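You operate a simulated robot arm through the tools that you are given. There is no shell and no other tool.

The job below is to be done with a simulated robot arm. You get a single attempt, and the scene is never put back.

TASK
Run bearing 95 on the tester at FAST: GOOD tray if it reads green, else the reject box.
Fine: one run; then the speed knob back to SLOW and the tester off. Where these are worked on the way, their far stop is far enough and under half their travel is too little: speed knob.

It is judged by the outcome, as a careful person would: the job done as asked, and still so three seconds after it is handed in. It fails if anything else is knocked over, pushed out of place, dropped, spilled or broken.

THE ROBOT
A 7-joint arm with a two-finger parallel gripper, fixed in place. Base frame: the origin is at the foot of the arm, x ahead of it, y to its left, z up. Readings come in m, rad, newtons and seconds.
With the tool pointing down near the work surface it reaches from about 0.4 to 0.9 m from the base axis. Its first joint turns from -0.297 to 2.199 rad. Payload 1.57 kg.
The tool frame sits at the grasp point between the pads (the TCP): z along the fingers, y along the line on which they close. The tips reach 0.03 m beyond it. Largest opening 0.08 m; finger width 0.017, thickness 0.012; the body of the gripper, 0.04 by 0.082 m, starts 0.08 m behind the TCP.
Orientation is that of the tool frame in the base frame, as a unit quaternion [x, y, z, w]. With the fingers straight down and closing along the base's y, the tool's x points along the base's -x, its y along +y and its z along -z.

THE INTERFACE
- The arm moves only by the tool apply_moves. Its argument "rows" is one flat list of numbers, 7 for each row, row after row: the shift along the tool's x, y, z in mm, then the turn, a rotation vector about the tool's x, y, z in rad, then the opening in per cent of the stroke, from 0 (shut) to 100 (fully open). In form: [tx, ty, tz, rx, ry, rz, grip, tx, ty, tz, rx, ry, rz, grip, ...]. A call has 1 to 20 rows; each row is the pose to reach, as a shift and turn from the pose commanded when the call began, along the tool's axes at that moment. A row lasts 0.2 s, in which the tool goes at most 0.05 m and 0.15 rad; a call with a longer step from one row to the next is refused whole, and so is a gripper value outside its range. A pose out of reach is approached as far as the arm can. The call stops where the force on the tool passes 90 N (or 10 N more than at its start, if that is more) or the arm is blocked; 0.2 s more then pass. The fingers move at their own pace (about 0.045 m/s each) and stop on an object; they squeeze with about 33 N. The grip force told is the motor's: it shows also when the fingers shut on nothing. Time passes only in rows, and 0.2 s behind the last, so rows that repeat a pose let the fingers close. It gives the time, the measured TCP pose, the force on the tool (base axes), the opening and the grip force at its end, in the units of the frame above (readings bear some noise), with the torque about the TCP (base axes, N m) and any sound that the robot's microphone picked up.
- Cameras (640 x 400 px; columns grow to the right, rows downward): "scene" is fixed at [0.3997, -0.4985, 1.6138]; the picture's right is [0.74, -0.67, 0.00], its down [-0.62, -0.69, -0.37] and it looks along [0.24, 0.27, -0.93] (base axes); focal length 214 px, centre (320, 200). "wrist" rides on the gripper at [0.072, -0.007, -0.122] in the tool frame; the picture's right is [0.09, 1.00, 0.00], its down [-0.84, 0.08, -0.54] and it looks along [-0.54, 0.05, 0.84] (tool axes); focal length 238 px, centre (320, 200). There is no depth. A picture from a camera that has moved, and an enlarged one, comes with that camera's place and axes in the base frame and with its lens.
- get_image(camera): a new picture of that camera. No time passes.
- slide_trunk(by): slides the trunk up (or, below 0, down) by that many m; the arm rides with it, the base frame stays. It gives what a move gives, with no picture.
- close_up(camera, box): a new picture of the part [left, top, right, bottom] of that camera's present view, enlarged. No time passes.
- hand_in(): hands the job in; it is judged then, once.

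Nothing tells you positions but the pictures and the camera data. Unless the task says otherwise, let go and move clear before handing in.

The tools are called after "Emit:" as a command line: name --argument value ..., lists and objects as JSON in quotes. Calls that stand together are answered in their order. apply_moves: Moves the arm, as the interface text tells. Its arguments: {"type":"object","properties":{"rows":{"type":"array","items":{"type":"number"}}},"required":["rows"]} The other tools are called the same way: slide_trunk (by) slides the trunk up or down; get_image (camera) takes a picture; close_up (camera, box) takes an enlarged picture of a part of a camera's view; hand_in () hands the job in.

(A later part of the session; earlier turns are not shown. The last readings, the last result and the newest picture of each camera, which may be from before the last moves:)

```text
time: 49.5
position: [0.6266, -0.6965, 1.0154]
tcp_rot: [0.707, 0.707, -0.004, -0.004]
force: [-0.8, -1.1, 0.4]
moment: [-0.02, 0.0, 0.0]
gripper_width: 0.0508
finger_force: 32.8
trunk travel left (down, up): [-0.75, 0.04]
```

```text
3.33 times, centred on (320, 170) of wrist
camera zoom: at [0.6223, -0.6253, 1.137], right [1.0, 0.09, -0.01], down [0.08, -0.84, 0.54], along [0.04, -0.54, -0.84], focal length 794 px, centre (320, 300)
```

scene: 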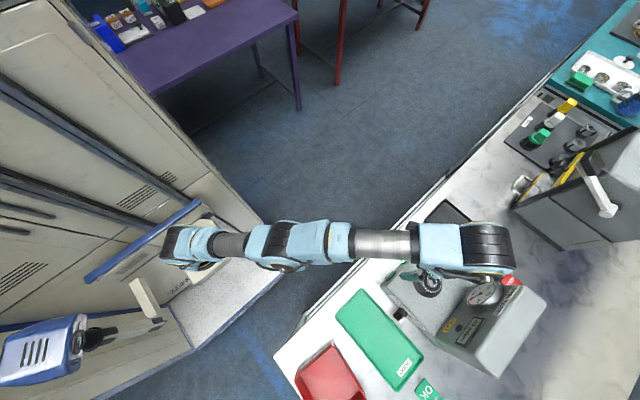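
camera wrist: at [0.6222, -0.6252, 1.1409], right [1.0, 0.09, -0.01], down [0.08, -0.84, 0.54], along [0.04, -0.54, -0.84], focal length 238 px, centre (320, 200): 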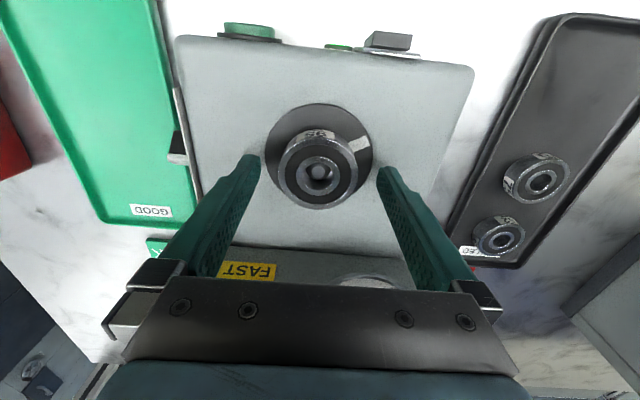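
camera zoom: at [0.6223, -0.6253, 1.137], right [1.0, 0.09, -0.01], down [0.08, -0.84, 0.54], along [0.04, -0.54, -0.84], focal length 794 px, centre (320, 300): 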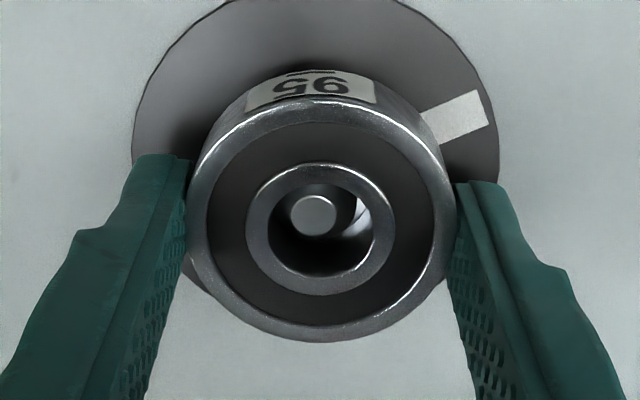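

Gripped at 51 mm with about 33 N. I'll lift slowly off the spindle.

Emit:
apply_moves --rows '[0, 0, -5, 0, 0, 0, 0, 0, 0, -12, 0, 0, 0, 0, 0, 0, -25, 0, 0, 0, 0, 0, 0, -45, 0, 0, 0, 0]'

Emit:
get_image --camera "wrist"

```text
time: 50.5
position: [0.6258, -0.6975, 1.0597]
tcp_rot: [0.707, 0.707, -0.003, -0.005]
force: [-0.5, -0.3, -2.1]
moment: [0.01, 0.03, 0.05]
gripper_width: 0.0506
finger_force: 33.0
trunk travel left (down, up): [-0.75, 0.04]
```

```text
taken
camera wrist: at [0.623, -0.6255, 1.1819], right [1.0, 0.09, -0.01], down [0.08, -0.84, 0.54], along [0.04, -0.54, -0.84], focal length 238 px, centre (320, 200)
```

wrist: 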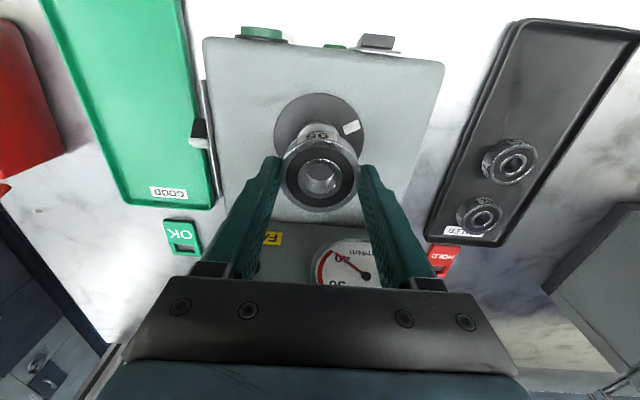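

The bearing is off the spindle. I'll lift higher and carry it over to above the reject box, turning the gripper to suit the box on the way.

Emit:
apply_moves --rows '[0, 0, -40, 0, 0, 0, 0, 0, -25, -62, 0, 0, -0.13, 0, 1, -55, -65, 0, 0, -0.26, 0, 2, -85, -65, 0, 0, -0.39, 0, 3, -115, -65, 0, 0, -0.52, 0, 4, -145, -65, 0, 0, -0.65, 0, 5, -175, -65, 0, 0, -0.78, 0, 6, -205, -65, 0, 0, -0.91, 0, 7, -235, -65, 0, 0, -1.04, 0, 7, -265, -65, 0, 0, -1.17, 0, 7, -295, -65, 0, 0, -1.3, 0, 7, -325, -65, 0, 0, -1.43, 0, 7, -355, -65, 0, 0, -1.57, 0]'

Emit:
get_image --camera "wrist"

Emit:
get_image --camera "scene"

```text
time: 53.3
position: [0.2738, -0.6893, 1.1292]
tcp_rot: [-0.001, 1.0, 0.001, -0.006]
force: [0.4, 0.2, -1.8]
moment: [-0.01, 0.02, 0.02]
gripper_width: 0.0506
finger_force: 33.1
trunk travel left (down, up): [-0.75, 0.04]
```

```text
taken
camera wrist: at [0.205, -0.6973, 1.2518], right [-0.09, 1.0, 0.0], down [0.84, 0.08, 0.53], along [0.53, 0.05, -0.85], focal length 238 px, centre (320, 200)
```

wrist: 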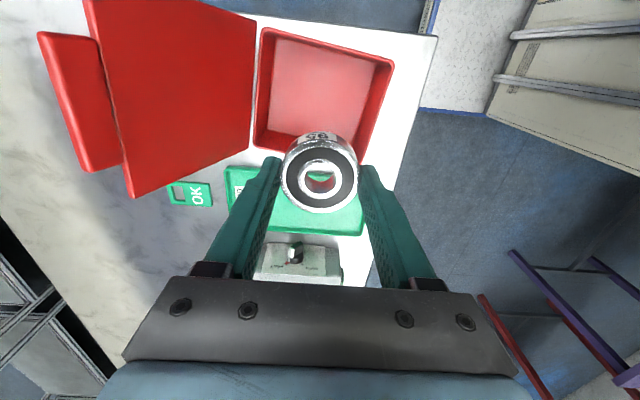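

```text
taken
```

scene: 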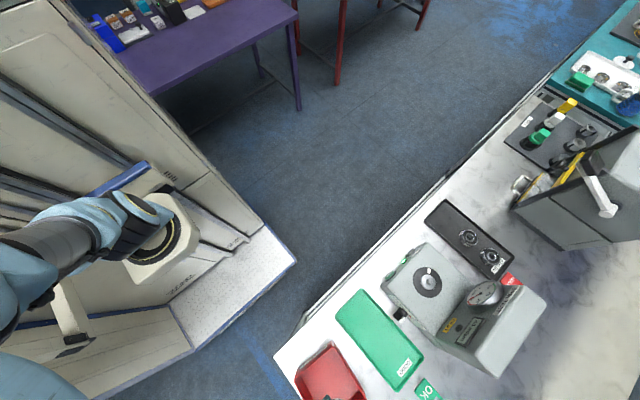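

Emit:
close_up --camera "scene" --box '[270, 320, 400, 400]'

Emit:
close_up --camera "wrist" --box '[220, 10, 420, 220]'

```text
4.92 times, centred on (335, 360) of scene
camera zoom: at [0.3997, -0.4985, 1.6138], right [0.74, -0.67, 0.0], down [-0.62, -0.69, -0.37], along [0.24, 0.27, -0.93], focal length 1056 px, centre (246, -588)
```

zoom: 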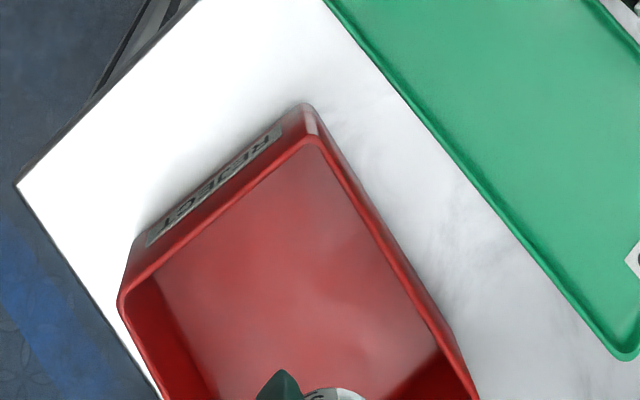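

```text
1.90 times, centred on (320, 115) of wrist
camera zoom: at [0.205, -0.6973, 1.2518], right [-0.09, 1.0, 0.0], down [0.84, 0.08, 0.53], along [0.53, 0.05, -0.85], focal length 454 px, centre (320, 362)
```

zoom: 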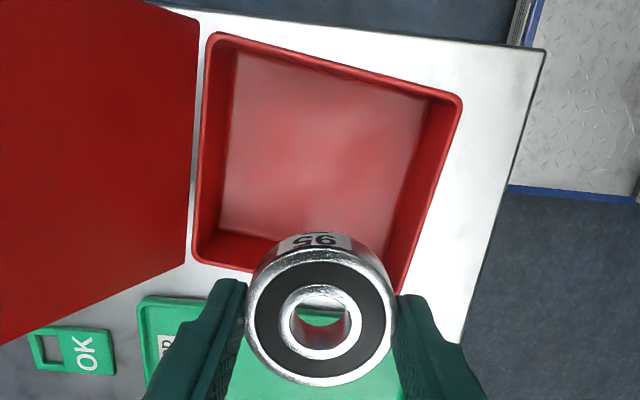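

The box rim spans about x 0.20–0.32 and y -0.77 to -0.62. I'll centre over it and lower the bearing inside.

Emit:
apply_moves --rows '[12, -3, 20, 0, 0, 0, 0, 12, -3, 60, 0, 0, 0, 0, 12, -3, 100, 0, 0, 0, 0, 12, -3, 140, 0, 0, 0, 0, 12, -3, 180, 0, 0, 0, 0, 12, -3, 200, 0, 0, 0, 0]'

Emit:
get_image --camera "wrist"

Emit:
close_up --camera "scene" --box '[270, 320, 400, 400]'

```text
time: 54.7
position: [0.259, -0.6922, 0.9351]
tcp_rot: [0.0, 1.0, -0.002, -0.005]
force: [-2.1, 10.5, 45.3]
moment: [1.75, -0.29, 0.18]
gripper_width: 0.0505
finger_force: 33.0
trunk travel left (down, up): [-0.75, 0.04]
```

```text
taken
camera wrist: at [0.1891, -0.6987, 1.0577], right [-0.09, 1.0, 0.0], down [0.84, 0.08, 0.53], along [0.53, 0.05, -0.85], focal length 238 px, centre (320, 200)
```

wrist: 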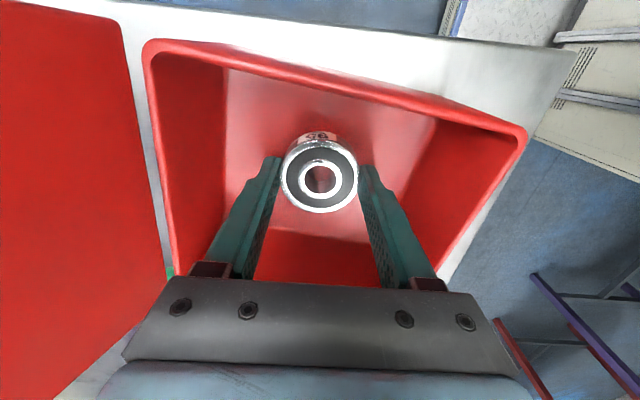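

```text
4.92 times, centred on (335, 360) of scene
camera zoom: at [0.3997, -0.4985, 1.6138], right [0.74, -0.67, 0.0], down [-0.62, -0.69, -0.37], along [0.24, 0.27, -0.93], focal length 1056 px, centre (246, -588)
```

zoom: 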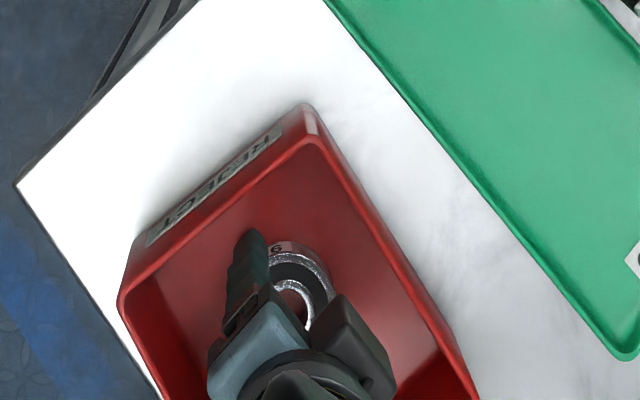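

The bearing has touched the box floor (45 N up). I'll ease up 7 mm so it's barely resting, then release.

Emit:
apply_moves --rows '[0, 0, -4, 0, 0, 0, 0, 0, 0, -6, 0, 0, 0, 0]'

Emit:
get_image --camera "wrist"

Emit:
close_up --camera "wrist" --box '[220, 90, 420, 240]'

```text
time: 55.3
position: [0.2585, -0.6924, 0.9342]
tcp_rot: [0.0, 1.0, 0.0, -0.005]
force: [-0.1, 1.8, 19.6]
moment: [-0.24, -0.13, 0.33]
gripper_width: 0.0508
finger_force: 32.7
trunk travel left (down, up): [-0.75, 0.04]
```

```text
taken
camera wrist: at [0.1892, -0.6992, 1.0578], right [-0.09, 1.0, 0.0], down [0.84, 0.08, 0.53], along [0.53, 0.05, -0.85], focal length 238 px, centre (320, 200)
```

wrist: 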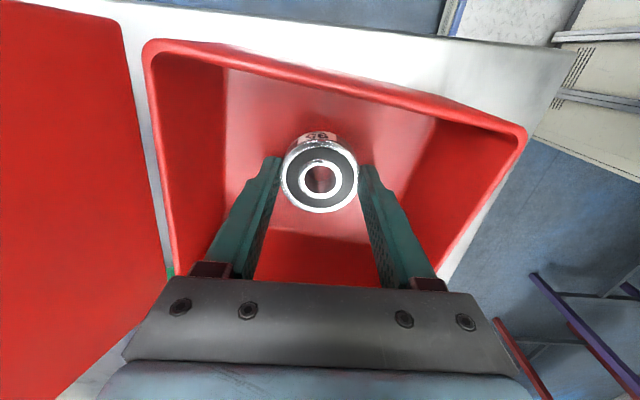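

```text
2.67 times, centred on (320, 165) of wrist
camera zoom: at [0.1892, -0.6992, 1.0578], right [-0.09, 1.0, 0.0], down [0.84, 0.08, 0.53], along [0.53, 0.05, -0.85], focal length 636 px, centre (320, 293)
```

zoom: 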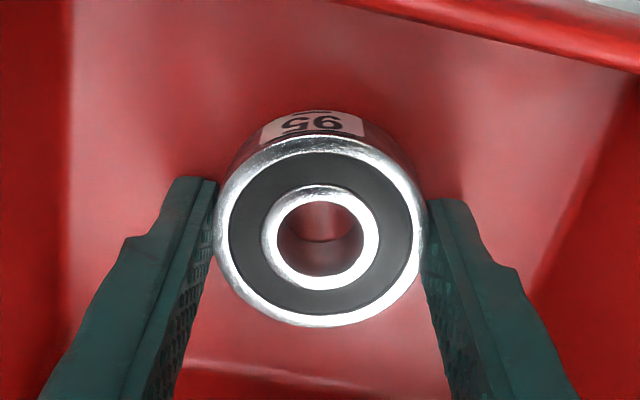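

It's resting flat on the floor of the box. I'll open.

Emit:
apply_moves --rows '[0, 0, -2, 0, 0, 0, 0, 0, 0, -2, 0, 0, 0, 80, 0, 0, -2, 0, 0, 0, 80, 0, 0, -2, 0, 0, 0, 80]'

Emit:
close_up --camera "wrist" --box '[220, 90, 420, 240]'

```text
time: 56.3
position: [0.2596, -0.6914, 0.9363]
tcp_rot: [0.001, 1.0, 0.001, -0.007]
force: [0.1, -0.8, 0.3]
moment: [-0.02, -0.01, 0.01]
gripper_width: 0.0638
finger_force: 0.2
trunk travel left (down, up): [-0.75, 0.04]
```

```text
2.67 times, centred on (320, 165) of wrist
camera zoom: at [0.1894, -0.6995, 1.0597], right [-0.09, 1.0, 0.0], down [0.84, 0.07, 0.53], along [0.53, 0.05, -0.85], focal length 636 px, centre (320, 293)
```

zoom: 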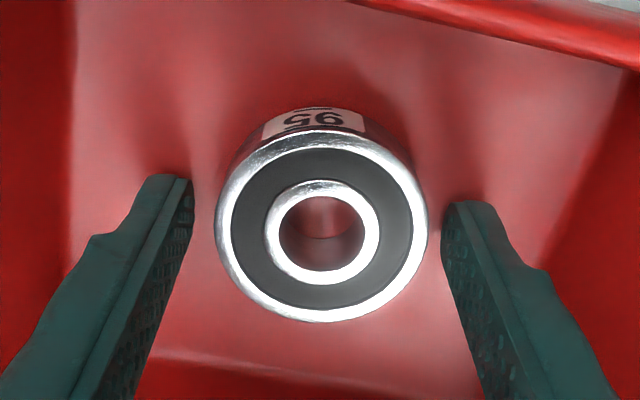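

Bearing 95 is lying in the reject box. Next is the speed knob: I'll rise straight up and move back over toward it at the same steep pitch.

Emit:
apply_moves --rows '[0, 0, -40, 0, 0, 0, 80, 0, 0, -80, 0, 0, 0, 80, 0, 0, -125, 0, 0, 0, 80, 0, 0, -165, 0, 0, 0, 60, -38, -6, -165, 0, -0.0872, 0, 50, -76, -12, -165, 0, -0.1744, 0, 50, -114, -18, -165, 0, -0.2616, 0, 50, -152, -24, -160, 0, -0.3488, 0, 50, -190, -30, -150, 0, -0.436, 0, 50]'

Emit:
get_image --camera "wrist"

Emit:
get_image --camera "scene"

Emit:
close_up --camera "wrist" --box '[250, 90, 390, 210]'

```text
time: 58.3
position: [0.4492, -0.7231, 1.0859]
tcp_rot: [0.001, 0.977, 0.001, 0.212]
force: [-0.5, 0.1, -1.0]
moment: [0.01, -0.01, -0.01]
gripper_width: 0.0399
finger_force: 0.2
trunk travel left (down, up): [-0.75, 0.04]
```

```text
taken
camera wrist: at [0.3349, -0.7303, 1.1674], right [-0.08, 1.0, -0.04], down [0.54, 0.08, 0.84], along [0.84, 0.05, -0.54], focal length 238 px, centre (320, 200)
```

wrist: 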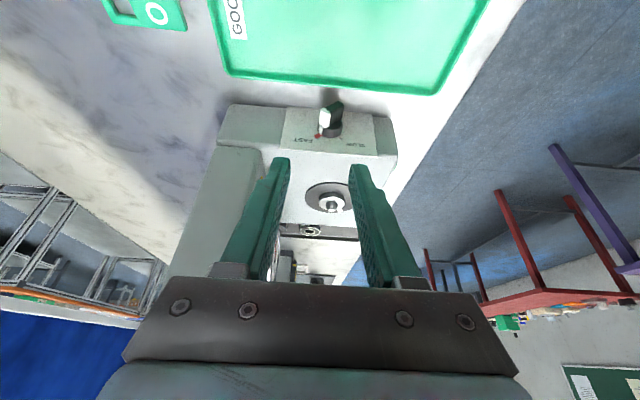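

```text
taken
```

scene: 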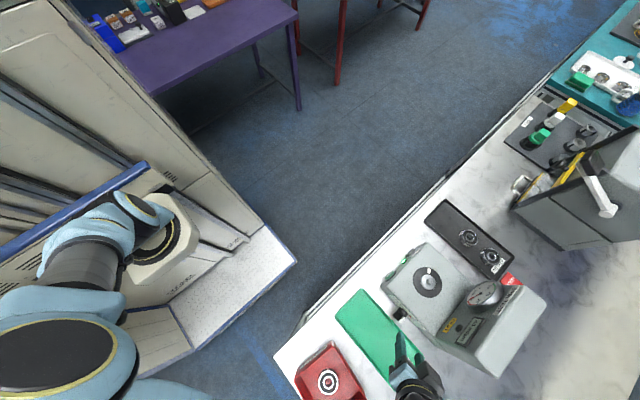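

```text
3.33 times, centred on (320, 150) of wrist
camera zoom: at [0.3349, -0.7303, 1.1674], right [-0.08, 1.0, -0.04], down [0.54, 0.08, 0.84], along [0.84, 0.05, -0.54], focal length 794 px, centre (320, 367)
```

zoom: 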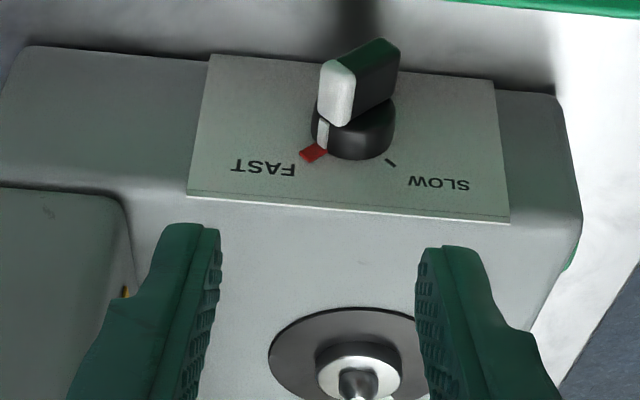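

The pointer is at FAST. I'll lean 15° to the rear side and stand off from the knob, mirroring the earlier approach.

Emit:
apply_moves --rows '[5, -2, 30, -0.119, 0, 0.055, 50, 10, -5, 60, -0.2374, 0, 0.1108, 50, 14.5, -6.5, 76, -0.2374, 0, 0.1108, 50, 14.5, -6.5, 76, -0.2374, 0, 0.1108, 50]'

Emit:
close_up --camera "wrist" --box '[250, 110, 390, 230]'

Emit:
close_up --camera "scene" --box '[270, 280, 450, 400]'

```text
time: 59.3
position: [0.4683, -0.7293, 1.0092]
tcp_rot: [0.03, 0.969, 0.129, 0.208]
force: [-0.8, -1.1, -0.7]
moment: [-0.01, 0.0, -0.01]
gripper_width: 0.04
finger_force: 0.1
trunk travel left (down, up): [-0.75, 0.04]
```

```text
3.33 times, centred on (320, 170) of wrist
camera zoom: at [0.3535, -0.7575, 1.0864], right [-0.08, 0.97, 0.22], down [0.54, -0.15, 0.83], along [0.84, 0.19, -0.51], focal length 794 px, centre (320, 300)
```

zoom: 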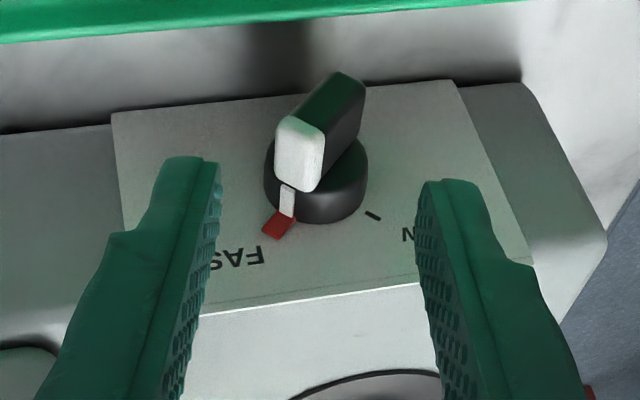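

```text
3.33 times, centred on (360, 340) of scene
camera zoom: at [0.3997, -0.4985, 1.6138], right [0.74, -0.67, 0.0], down [-0.62, -0.69, -0.37], along [0.24, 0.27, -0.93], focal length 715 px, centre (187, -267)
```

zoom: 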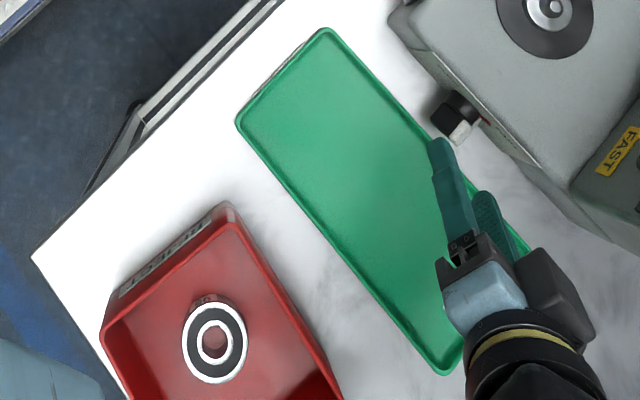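

Well aligned. I'll advance around the bar.

Emit:
apply_moves --rows '[0, 0, 15, 0, 0, 0, 50, 0, 0, 30, 0, 0, 0, 50, 0, 0, 42, 0, 0, 0, 50, 0, 0, 50, 0, 0, 0, 50, 0, 0, 58, 0, 0, 0, 50]'

Emit:
close_up --camera "wrist" --box '[250, 110, 390, 230]'

```text
time: 60.5
position: [0.4919, -0.7143, 0.9585]
tcp_rot: [0.03, 0.969, 0.128, 0.209]
force: [0.9, -0.3, -0.3]
moment: [0.0, 0.01, 0.0]
gripper_width: 0.0399
finger_force: 0.0
trunk travel left (down, up): [-0.75, 0.04]
```

```text
3.33 times, centred on (320, 170) of wrist
camera zoom: at [0.3774, -0.743, 1.0361], right [-0.08, 0.97, 0.22], down [0.54, -0.15, 0.83], along [0.84, 0.19, -0.51], focal length 794 px, centre (320, 300)
```

zoom: 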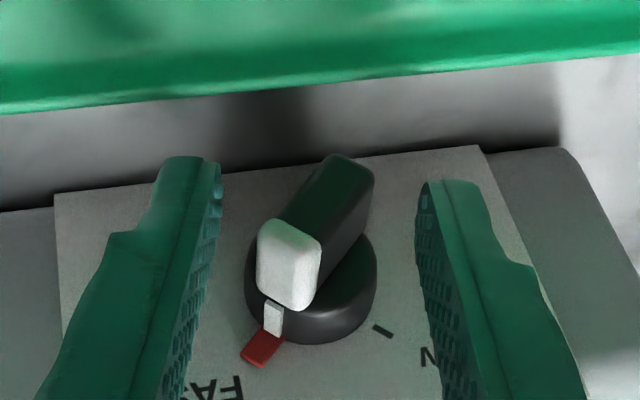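

Emit:
apply_moves --rows '[0, 0, 0, 0, 0, 0, 30, 0, 0, 0, 0, 0, 0, 10, 0, 0, 0, 0, 0, 0, 0, 0, 0, 0, 0, 0, 0, 0, 0, 0, 0, 0, 0, 0, 0]'

Emit:
close_up --camera "wrist" --box '[250, 110, 390, 230]'

```text
time: 61.7
position: [0.491, -0.7166, 0.96]
tcp_rot: [0.029, 0.969, 0.128, 0.209]
force: [-0.6, -3.0, 4.9]
moment: [0.0, -0.01, 0.21]
gripper_width: 0.012
finger_force: 29.2
trunk travel left (down, up): [-0.75, 0.04]
```

```text
3.33 times, centred on (320, 170) of wrist
camera zoom: at [0.3772, -0.7433, 1.0369], right [-0.08, 0.97, 0.22], down [0.54, -0.15, 0.83], along [0.84, 0.19, -0.51], focal length 794 px, centre (320, 300)
```

zoom: 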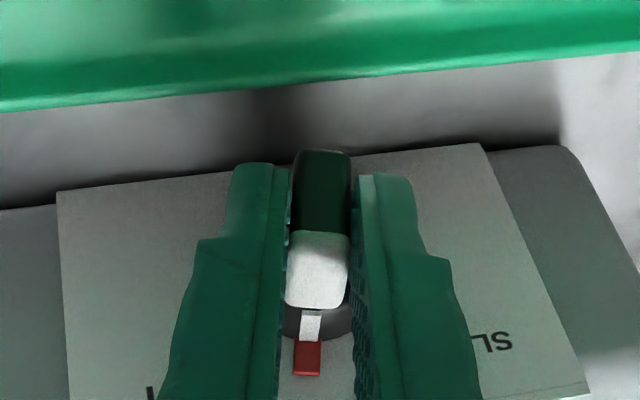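

Gripped and aligned. I'll rotate toward SLOW in stages.

Emit:
apply_moves --rows '[-0.11, 2.14, -0.23, 0.1268, 0, -0.0592, 0, 0.13, 4.68, 0.29, 0.2537, 0, -0.1184, 0, 0.51, 7.23, 1.1, 0.3805, 0, -0.1777, 0, 1.05, 9.59, 2.23, 0.5074, 0, -0.2369, 0]'

Emit:
close_up --camera "wrist" --box '[250, 110, 390, 230]'

Emit:
get_image --camera "scene"

```text
time: 62.7
position: [0.4917, -0.7041, 0.9611]
tcp_rot: [-0.032, 0.966, -0.145, 0.209]
force: [-4.7, 10.2, 13.7]
moment: [0.14, -0.26, -0.14]
gripper_width: 0.012
finger_force: 29.6
trunk travel left (down, up): [-0.75, 0.04]
```

```text
3.33 times, centred on (320, 170) of wrist
camera zoom: at [0.3772, -0.6877, 1.0399], right [-0.09, 0.94, -0.33], down [0.54, 0.32, 0.78], along [0.84, -0.11, -0.53], focal length 794 px, centre (320, 300)
```

zoom: 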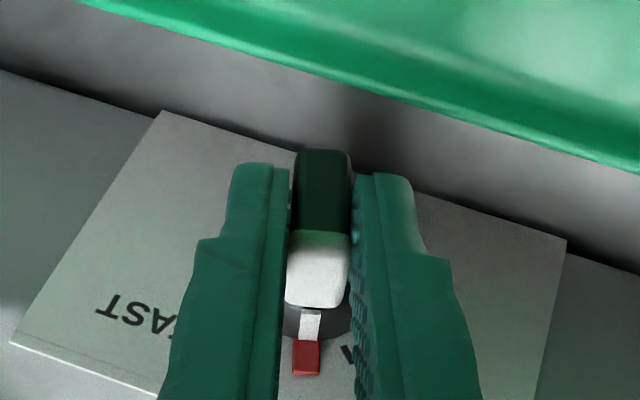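

```text
taken
```

scene: 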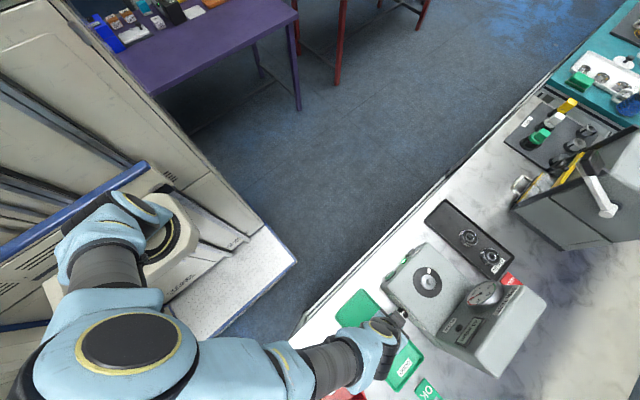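

The panel already flipped off FAST. I'll continue toward the SLOW stop with a small centre correction.

Emit:
apply_moves --rows '[-0.43, 3.35, -0.93, 0.1268, 0, -0.0592, 0, -0.2, 6.02, -0.44, 0.2537, 0, -0.1184, 0]'

Emit:
close_up --camera "wrist" --box '[250, 110, 390, 230]'

Emit:
close_up --camera "scene" --box '[300, 240, 520, 400]'

```text
time: 63.3
position: [0.4915, -0.6996, 0.9573]
tcp_rot: [-0.063, 0.937, -0.277, 0.202]
force: [-4.2, 9.1, 7.2]
moment: [0.08, -0.49, -0.05]
gripper_width: 0.0118
finger_force: 29.4
trunk travel left (down, up): [-0.75, 0.04]
```

```text
3.33 times, centred on (320, 170) of wrist
camera zoom: at [0.3773, -0.6613, 1.0298], right [-0.09, 0.81, -0.57], down [0.54, 0.53, 0.66], along [0.84, -0.25, -0.48], focal length 794 px, centre (320, 300)
```

zoom: 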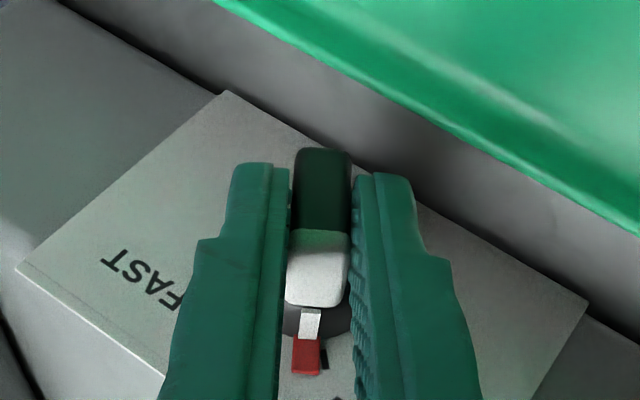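

```text
2.50 times, centred on (410, 320) of scene
camera zoom: at [0.3997, -0.4985, 1.6138], right [0.74, -0.67, 0.0], down [-0.62, -0.69, -0.37], along [0.24, 0.27, -0.93], focal length 536 px, centre (95, -100)
```

zoom: 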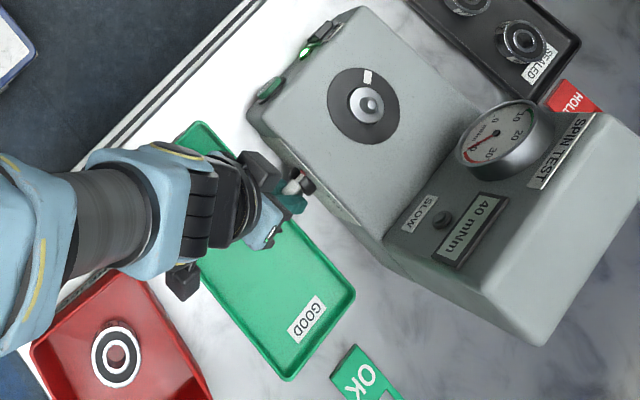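

Emit:
apply_moves --rows '[0.04, 1.86, 0.09, 0.0906, 0, -0.0423, 0, 0.16, 3.8, 0.33, 0.1812, 0, -0.0846, 0]'

Emit:
close_up --camera "wrist" --box '[250, 110, 390, 230]'

Emit:
close_up --camera "scene" --box '[270, 280, 450, 400]'

```text
time: 63.9
position: [0.4919, -0.6955, 0.9542]
tcp_rot: [-0.084, 0.905, -0.368, 0.195]
force: [-3.1, 10.2, 3.4]
moment: [0.12, -0.26, -0.22]
gripper_width: 0.012
finger_force: 29.4
trunk travel left (down, up): [-0.75, 0.04]
```

```text
3.33 times, centred on (320, 170) of wrist
camera zoom: at [0.3772, -0.6448, 1.0184], right [-0.09, 0.68, -0.72], down [0.54, 0.65, 0.54], along [0.84, -0.34, -0.43], focal length 794 px, centre (320, 300)
```

zoom: 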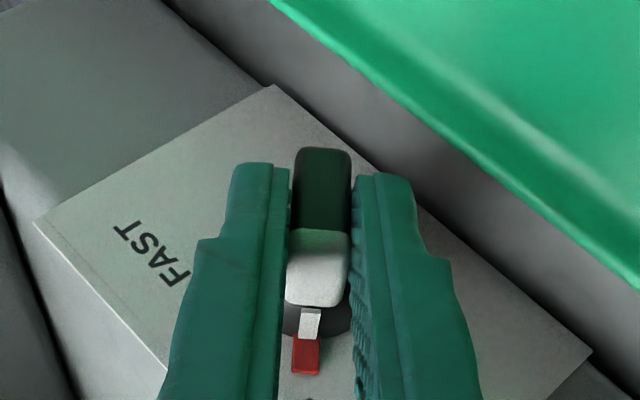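

```text
3.33 times, centred on (360, 340) of scene
camera zoom: at [0.3997, -0.4985, 1.6138], right [0.74, -0.67, 0.0], down [-0.62, -0.69, -0.37], along [0.24, 0.27, -0.93], focal length 715 px, centre (187, -267)
```

zoom: 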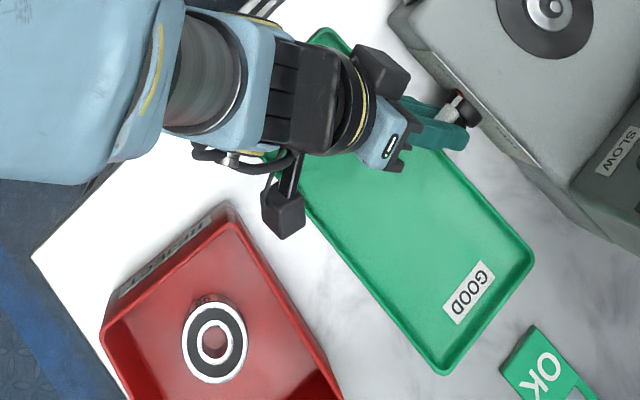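

SLOW shows on the panel and the pointer is on its mark. I'll release and withdraw along the tool axis.

Emit:
apply_moves --rows '[0, 0, 0, 0, 0, 0, 20, 0, 0, 0, 0, 0, 0, 45, 0, 0, 0, 0, 0, 0, 50, 0, 0, -10, 0, 0, 0, 50, 0, 0, -30, 0, 0, 0, 50, 0, 0, -60, 0, 0, 0, 50]'

Emit:
close_up --camera "wrist" --box '[250, 110, 390, 230]'

Emit:
close_up --camera "scene" --box '[300, 240, 520, 400]'

```text
time: 65.3
position: [0.4661, -0.6586, 0.9949]
tcp_rot: [-0.083, 0.905, -0.369, 0.194]
force: [-0.5, -0.7, -0.2]
moment: [0.0, 0.0, 0.02]
gripper_width: 0.0399
finger_force: 0.0
trunk travel left (down, up): [-0.75, 0.04]
```

```text
3.33 times, centred on (320, 170) of wrist
camera zoom: at [0.3521, -0.6083, 1.0576], right [-0.09, 0.68, -0.72], down [0.54, 0.65, 0.54], along [0.84, -0.34, -0.43], focal length 794 px, centre (320, 300)
```

zoom: 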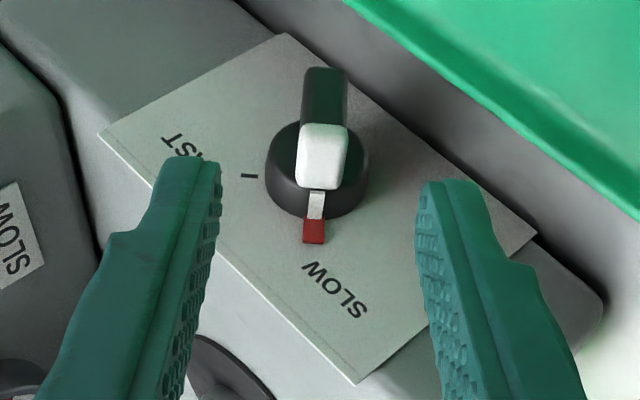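

```text
2.50 times, centred on (410, 320) of scene
camera zoom: at [0.3997, -0.4985, 1.6138], right [0.74, -0.67, 0.0], down [-0.62, -0.69, -0.37], along [0.24, 0.27, -0.93], focal length 536 px, centre (95, -100)
```

zoom: 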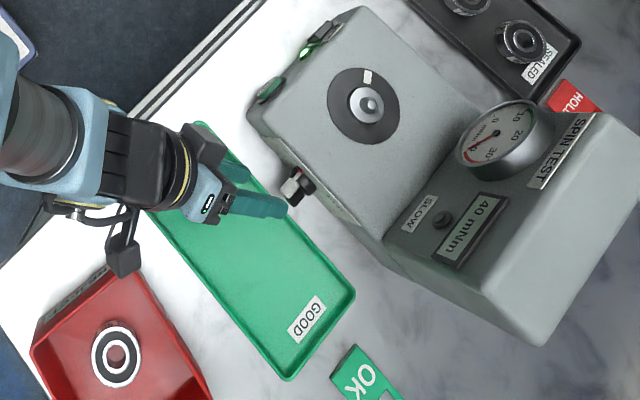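

The knob is back on SLOW. I'll rise and straighten, then go round to the front for the power rocker.

Emit:
apply_moves --rows '[-9, -7, -19, -0.05, 0, 0.023, 50, -18, -14, -38, -0.18, 0, 0.084, 40, -27, -21, -58, -0.31, 0, 0.145, 30, -36, -28, -77, -0.44, 0, 0.205, 20, -45, -35, -96, -0.57, 0, 0.266, 0, -54, -41.5, -116, -0.7, 0, 0.327, 0]'

Emit:
get_image --camera "scene"

```text
time: 66.7
position: [0.4683, -0.5976, 1.1146]
tcp_rot: [0.0, 0.978, 0.0, 0.21]
force: [-0.2, -0.2, 1.1]
moment: [0.0, 0.03, 0.0]
gripper_width: 0.0
finger_force: 20.4
trunk travel left (down, up): [-0.75, 0.04]
```

```text
taken
```

scene: 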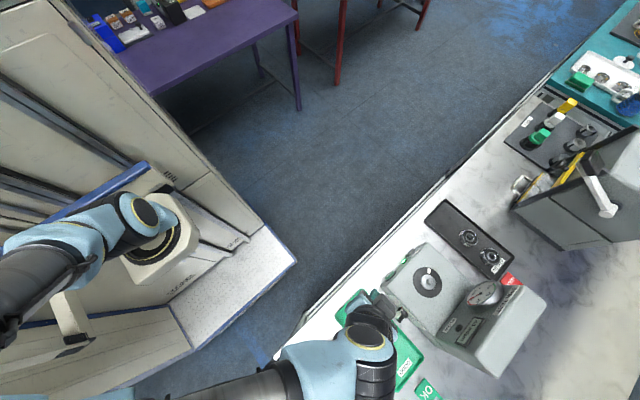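

Emit:
apply_moves --rows '[-3, 33, -6, 0, 0.145, 0, 0, -6, 66, -12, 0, 0.29, 0, 0, -8.5, 100, -18, 0, 0.428, 0, 0]'

Emit:
apply_moves --rows '[-19, 0, 0, 0, 0, 0.143, 0, -38, 0, 0, 0, 0, 0.286, 0, -57, 0, 0, 0, 0, 0.429, 0, -76, 0, 0, 0, 0, 0.571, 0, -95, 0, 0, 0, 0, 0.714, 0, -114, 0, 0, 0, 0, 0.857, 0, -133, 0, 0, 0, 0, 1.0, 0, -152, 0, 0, 0, 0, 1.143, 0, -171, 0, 0, 0, 0, 1.286, 0, -190, 0, 0, 0, 0, 1.428, 0, -200, 0, 0, 0, 0, 1.571, 0]'

Emit:
get_image --camera "wrist"

```text
time: 67.5
position: [0.4691, -0.4984, 1.135]
tcp_rot: [0.0, 1.0, -0.004, -0.004]
force: [-0.8, 0.7, 1.8]
moment: [-0.01, -0.03, 0.01]
gripper_width: 0.0
finger_force: 21.3
trunk travel left (down, up): [-0.75, 0.04]
```

```text
time: 69.9
position: [0.6696, -0.4997, 1.1343]
tcp_rot: [0.709, 0.706, -0.002, -0.001]
force: [-0.3, 0.0, 0.0]
moment: [0.01, -0.01, 0.01]
gripper_width: 0.0
finger_force: 21.3
trunk travel left (down, up): [-0.75, 0.04]
```

```text
taken
camera wrist: at [0.6649, -0.4274, 1.2554], right [1.0, 0.09, 0.0], down [0.08, -0.84, 0.54], along [0.04, -0.54, -0.84], focal length 238 px, centre (320, 200)
```

wrist: 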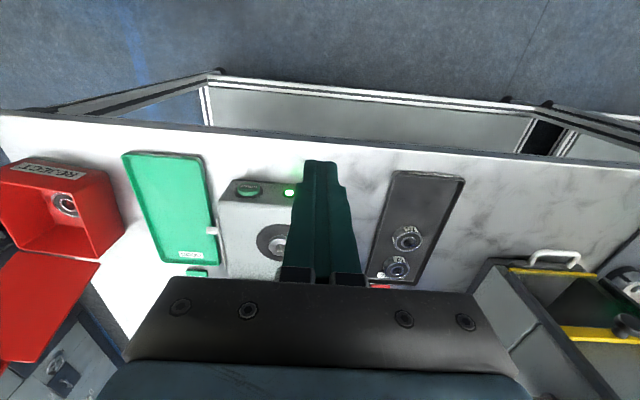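

Emit:
apply_moves --rows '[-8, 0, 32, 0, -0.12, 0, 0, -18, 0, 64, 0, -0.24, 0, 0, -30, -1, 96, 0, -0.36, 0, 0, -40, -1, 128, 0, -0.48, 0, 0, -50, -1, 160, 0, -0.6, 0, 0]'

Emit:
get_image --camera "wrist"

Emit:
close_up --camera "wrist" --box '[250, 130, 390, 250]'

Emit:
close_up --camera "scene" --box '[370, 220, 470, 300]'

```text
time: 71.1
position: [0.6668, -0.5507, 0.976]
tcp_rot: [0.676, 0.674, -0.211, 0.21]
force: [-1.0, -1.2, 0.0]
moment: [0.06, -0.02, 0.05]
gripper_width: 0.0
finger_force: 21.2
trunk travel left (down, up): [-0.75, 0.04]
```

```text
taken
camera wrist: at [0.6619, -0.4226, 1.0343], right [1.0, 0.07, -0.05], down [0.08, -0.38, 0.92], along [0.05, -0.92, -0.38], focal length 238 px, centre (320, 200)
```

wrist: 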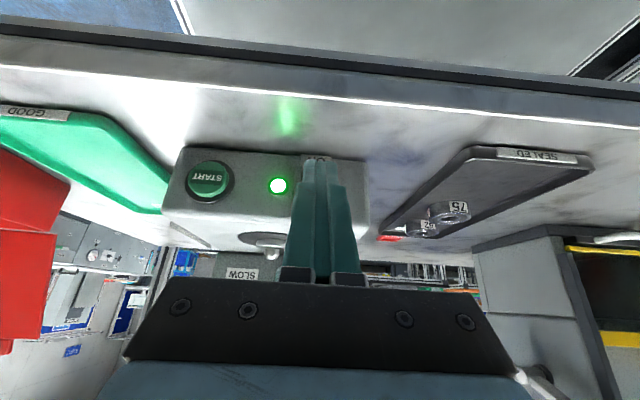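

```text
3.33 times, centred on (320, 190) of wrist
camera zoom: at [0.6619, -0.4226, 1.0343], right [1.0, 0.07, -0.05], down [0.08, -0.38, 0.92], along [0.05, -0.92, -0.38], focal length 794 px, centre (320, 233)
```

zoom: 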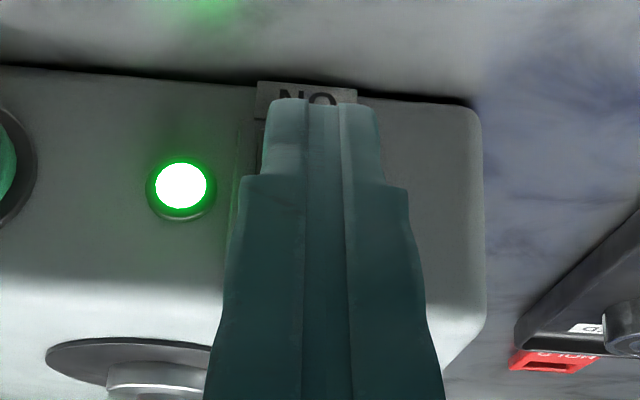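

```text
5.00 times, centred on (420, 260) of scene
camera zoom: at [0.3997, -0.4985, 1.6138], right [0.74, -0.67, 0.0], down [-0.62, -0.69, -0.37], along [0.24, 0.27, -0.93], focal length 1072 px, centre (-180, -100)
```

zoom: 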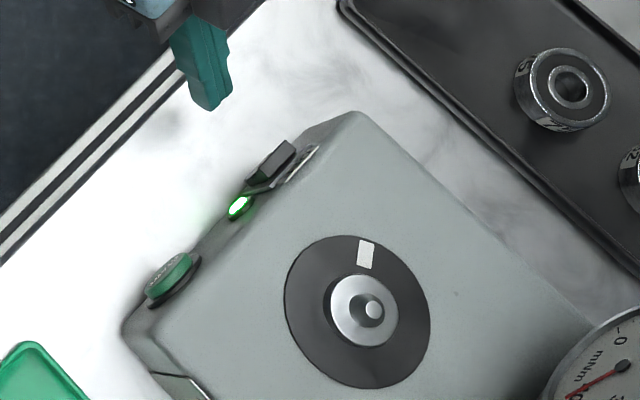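

The finger is in front of the rocker. I'll line it up with the OFF (upper) end at z ≈ 0.951 and advance.

Emit:
apply_moves --rows '[-9, 1, 9, 0, 0, 0, 0, -18.3, 1.5, 17.4, 0, 0, 0, 0]'

Emit:
close_up --camera "wrist" --box '[250, 130, 390, 250]'

Emit:
close_up --camera "scene" --box '[370, 220, 470, 300]'

```text
time: 71.7
position: [0.6696, -0.5744, 0.9707]
tcp_rot: [0.675, 0.675, -0.211, 0.21]
force: [0.0, 0.6, -0.4]
moment: [0.02, -0.04, -0.01]
gripper_width: 0.0
finger_force: 21.0
trunk travel left (down, up): [-0.75, 0.04]
```

```text
3.33 times, centred on (320, 190) of wrist
camera zoom: at [0.6645, -0.4466, 1.03], right [1.0, 0.07, -0.06], down [0.08, -0.38, 0.92], along [0.05, -0.92, -0.39], focal length 794 px, centre (320, 233)
```

zoom: 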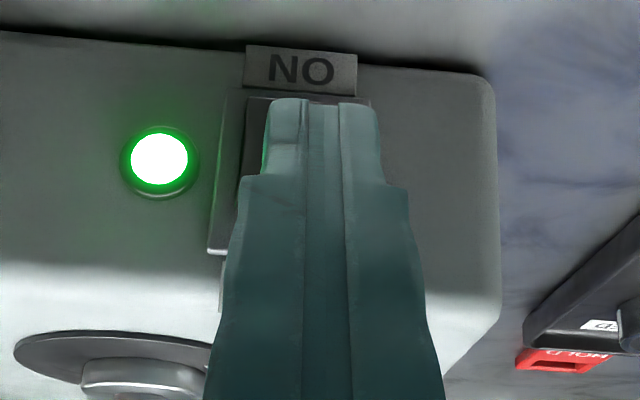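

```text
5.00 times, centred on (420, 260) of scene
camera zoom: at [0.3997, -0.4985, 1.6138], right [0.74, -0.67, 0.0], down [-0.62, -0.69, -0.37], along [0.24, 0.27, -0.93], focal length 1072 px, centre (-180, -100)
```

zoom: 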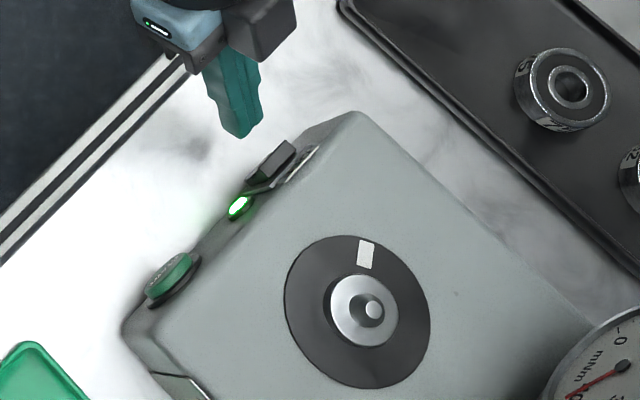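

Emit:
apply_moves --rows '[-3.3, 0, 2.26, 0, 0, 0, 0, -6.6, 0, 4.52, 0, 0, 0, 0, -9.1, 0, 6.2, 0, 0, 0, 0]'

Emit:
close_up --camera "scene" --box '[370, 220, 470, 300]'

```text
time: 72.5
position: [0.6685, -0.5856, 0.9703]
tcp_rot: [0.676, 0.675, -0.211, 0.208]
force: [0.1, -0.8, 0.3]
moment: [-0.03, -0.02, 0.0]
gripper_width: 0.0001
finger_force: 20.4
trunk travel left (down, up): [-0.75, 0.04]
```

```text
5.00 times, centred on (420, 260) of scene
camera zoom: at [0.3997, -0.4985, 1.6138], right [0.74, -0.67, 0.0], down [-0.62, -0.69, -0.37], along [0.24, 0.27, -0.93], focal length 1072 px, centre (-180, -100)
```

zoom: 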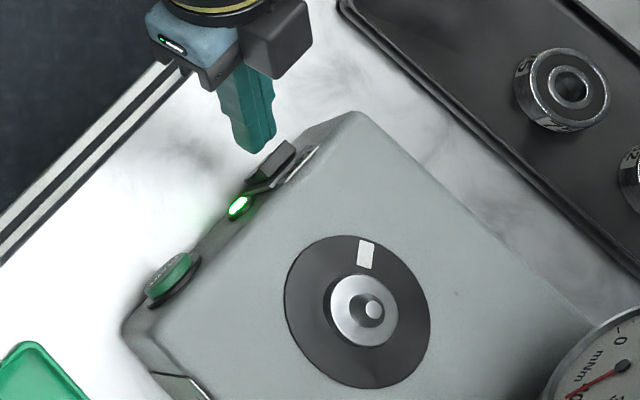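

Emit:
apply_moves --rows '[-2.5, 0, 1.7, 0, 0, 0, 0, -5, 0, 3.4, 0, 0, 0, 0, -7.4, 0, 5.1, 0, 0, 0, 0]'

Emit:
close_up --camera "scene" --box '[370, 220, 470, 300]'

```text
time: 73.3
position: [0.669, -0.5919, 0.9709]
tcp_rot: [0.675, 0.676, -0.211, 0.208]
force: [-5.7, 16.6, 6.0]
moment: [0.23, 0.09, -0.14]
gripper_width: 0.0
finger_force: 21.6
trunk travel left (down, up): [-0.75, 0.04]
heard: click
```

```text
5.00 times, centred on (420, 260) of scene
camera zoom: at [0.3997, -0.4985, 1.6138], right [0.74, -0.67, 0.0], down [-0.62, -0.69, -0.37], along [0.24, 0.27, -0.93], focal length 1072 px, centre (-180, -100)
```

zoom: 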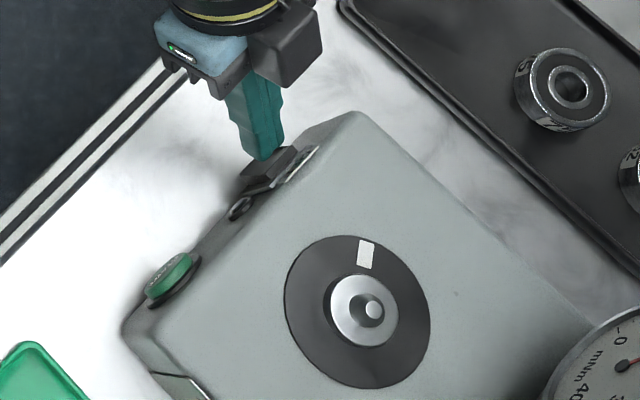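

Click: the lamp is out and the tester is off. I'll back straight away from the rocker.

Emit:
apply_moves --rows '[12, 0, -8.5, 0, 0, 0, 0, 30, 0, -21, 0, 0, 0, 0, 50, 0, -34, 0, 0, 0, 0]'

Emit:
get_image --camera "wrist"

Emit:
close_up --camera "scene" --box '[380, 190, 560, 390]'

Emit:
close_up --camera "scene" --box '[270, 280, 450, 400]'

```text
time: 74.1
position: [0.6684, -0.5346, 0.9705]
tcp_rot: [0.676, 0.675, -0.211, 0.208]
force: [0.5, -0.2, -0.4]
moment: [0.02, 0.02, 0.0]
gripper_width: 0.0
finger_force: 21.4
trunk travel left (down, up): [-0.75, 0.04]
```

```text
taken
camera wrist: at [0.6637, -0.4069, 1.0298], right [1.0, 0.07, -0.06], down [0.08, -0.38, 0.92], along [0.05, -0.92, -0.39], focal length 238 px, centre (320, 200)
```

wrist: 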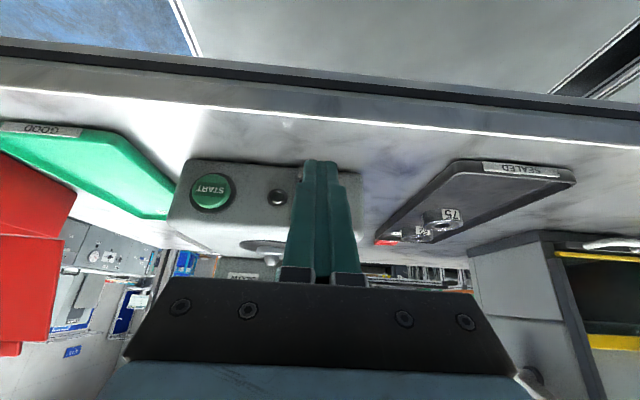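

```text
2.00 times, centred on (470, 290) of scene
camera zoom: at [0.3997, -0.4985, 1.6138], right [0.74, -0.67, 0.0], down [-0.62, -0.69, -0.37], along [0.24, 0.27, -0.93], focal length 429 px, centre (20, 20)
```

zoom: 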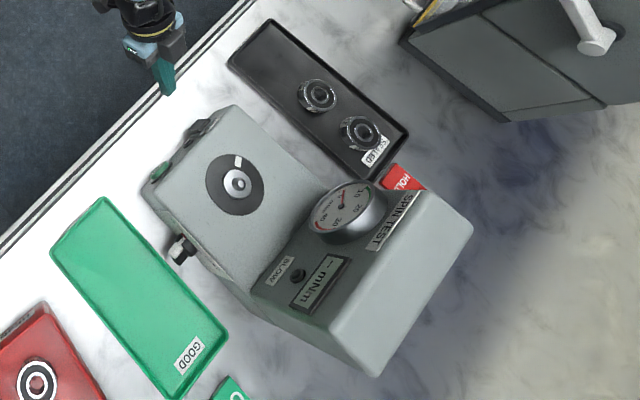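

```text
3.33 times, centred on (360, 340) of scene
camera zoom: at [0.3997, -0.4985, 1.6138], right [0.74, -0.67, 0.0], down [-0.62, -0.69, -0.37], along [0.24, 0.27, -0.93], focal length 715 px, centre (187, -267)
```

zoom: 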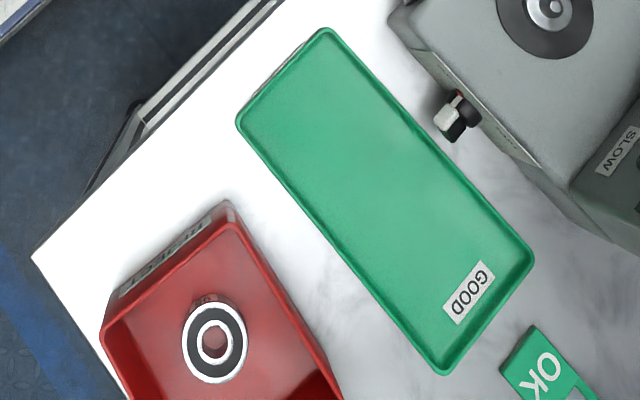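

The job proper is done: bearing 95 is in the reject box, the knob is at SLOW and the tester is off. Now I'll fix the box I nudged. I'll go back to the exact viewpoint used earlier (t = 7.4 s) so I can compare its position directly.

Emit:
apply_moves --rows '[-8, 0, -30, 0, 0.12, 0, 0, -22, 0, -60, 0, 0.24, 0, 0, -37, 0, -90, 0, 0.36, 0, 0, -52, 0, -120, 0, 0.48, 0, 0, -65.6, 0, -149, 0, 0.594, 0, 0]'

Emit:
apply_moves --rows '[-17, -30, 0, 0, 0, -0.143, 20, -35, -60, 0, 0, 0, -0.286, 50, -53, -90, 0, 0, 0, -0.429, 80, -71, -120, 0, 0, 0, -0.571, 100, -89, -150, 0, 0, 0, -0.714, 100, -107, -180, 0, 0, 0, -0.857, 100, -125, -210, 5, 0, 0, -1.0, 100, -143, -240, 10, 0, 0, -1.143, 100, -161, -270, 15, 0, 0, -1.286, 100, -179, -300, 20, 0, 0, -1.428, 100, -196, -329, 28, 0, 0, -1.571, 100]'

Emit:
close_up --camera "wrist" --box '[100, 0, 460, 230]'

```text
time: 75.3
position: [0.6693, -0.5033, 1.1314]
tcp_rot: [0.708, 0.707, -0.004, 0.002]
force: [0.5, 0.7, -0.4]
moment: [-0.04, 0.0, 0.01]
gripper_width: 0.0001
finger_force: 21.1
trunk travel left (down, up): [-0.75, 0.04]
```

```text
time: 77.7
position: [0.3409, -0.6997, 1.1031]
tcp_rot: [-0.001, 1.0, -0.005, -0.002]
force: [0.2, 0.8, 0.7]
moment: [-0.02, 0.06, -0.01]
gripper_width: 0.08
finger_force: 0.0
trunk travel left (down, up): [-0.75, 0.04]
```

```text
1.74 times, centred on (280, 115) of wrist
camera zoom: at [0.2703, -0.706, 1.2259], right [-0.09, 1.0, -0.01], down [0.84, 0.08, 0.54], along [0.54, 0.04, -0.84], focal length 414 px, centre (390, 348)
```

zoom: 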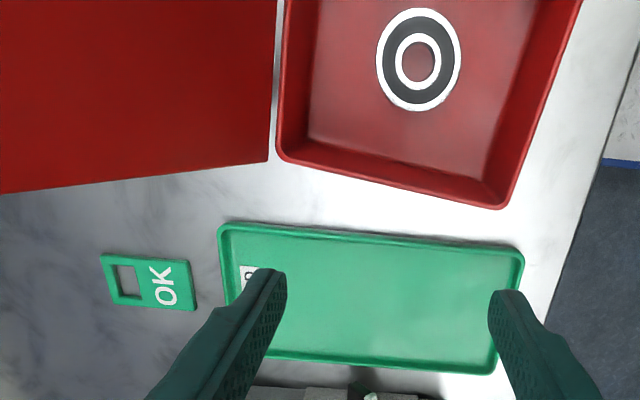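

Comparing directly, the box has turned about 8° clockwise and its front right corner has moved about 18 mm; the tray, the OK tag and everything else match. I'll pinch the box's right wall near that corner and slide it back. First I'll position above the wall with the fingers parallel to it.

Emit:
apply_moves --rows '[1, 3, 0, 0, 0, 0.143, 90, 2, 6, 0, 0, 0, 0.286, 80, 4, 9, 0, 0, 0, 0.429, 70, 5, 12, 0, 0, 0, 0.571, 60, 6, 15, 0, 0, 0, 0.714, 50, 7, 18, 0, 0, 0, 0.857, 45, 9, 22, 0, 0, 0, 1.0, 45, 10, 25, 0, 0, 0, 1.143, 45, 11, 28, 10, 0, 0, 1.286, 45, 12, 31, 20, 0, 0, 1.428, 45, 14, 34, 30, 0, 0, 1.571, 45, 15.4, 38, 53, 0, 0, 1.714, 45, 15.4, 38, 53, 0, 0, 1.714, 45]'

Emit:
get_image --camera "wrist"

Emit:
close_up --camera "wrist" --box '[240, 110, 400, 230]'

Emit:
close_up --camera "scene" --box '[270, 280, 450, 400]'

```text
time: 80.5
position: [0.3248, -0.6617, 1.05]
tcp_rot: [0.757, 0.653, -0.004, 0.002]
force: [-0.2, -0.9, 0.4]
moment: [0.0, -0.02, 0.01]
gripper_width: 0.0363
finger_force: 0.0
trunk travel left (down, up): [-0.75, 0.04]
```

```text
taken
camera wrist: at [0.3302, -0.5888, 1.1714], right [1.0, -0.05, 0.0], down [-0.04, -0.83, 0.55], along [-0.03, -0.55, -0.84], focal length 238 px, centre (320, 200)
```

wrist: 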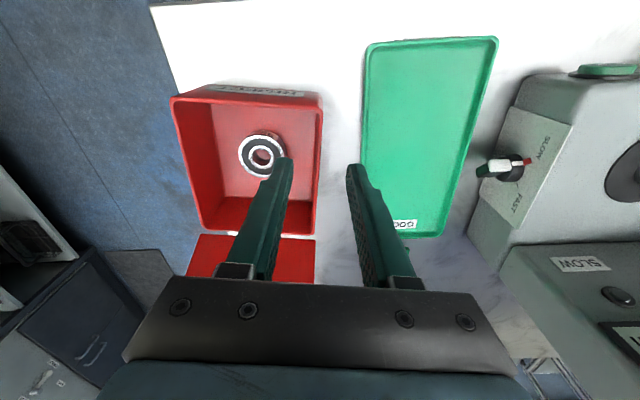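

```text
3.33 times, centred on (320, 170) of wrist
camera zoom: at [0.3302, -0.5888, 1.1714], right [1.0, -0.05, 0.0], down [-0.04, -0.83, 0.55], along [-0.03, -0.55, -0.84], focal length 794 px, centre (320, 300)
```

zoom: 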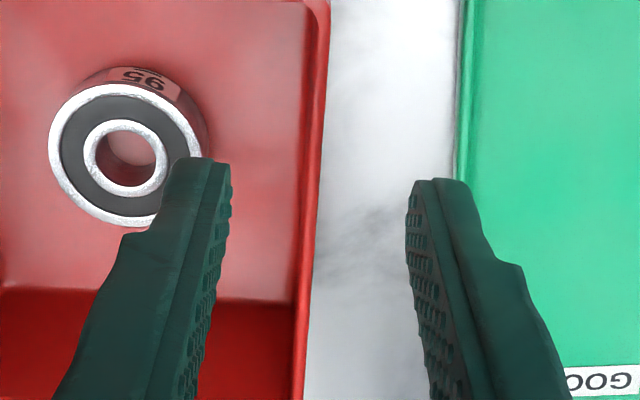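

```text
3.33 times, centred on (360, 340) of scene
camera zoom: at [0.3997, -0.4985, 1.6138], right [0.74, -0.67, 0.0], down [-0.62, -0.69, -0.37], along [0.24, 0.27, -0.93], focal length 715 px, centre (187, -267)
```

zoom: 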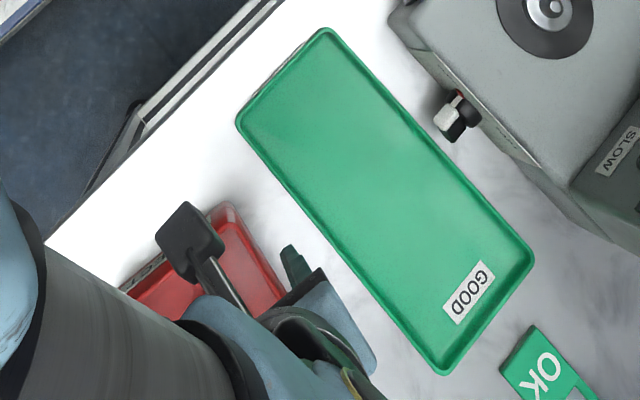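

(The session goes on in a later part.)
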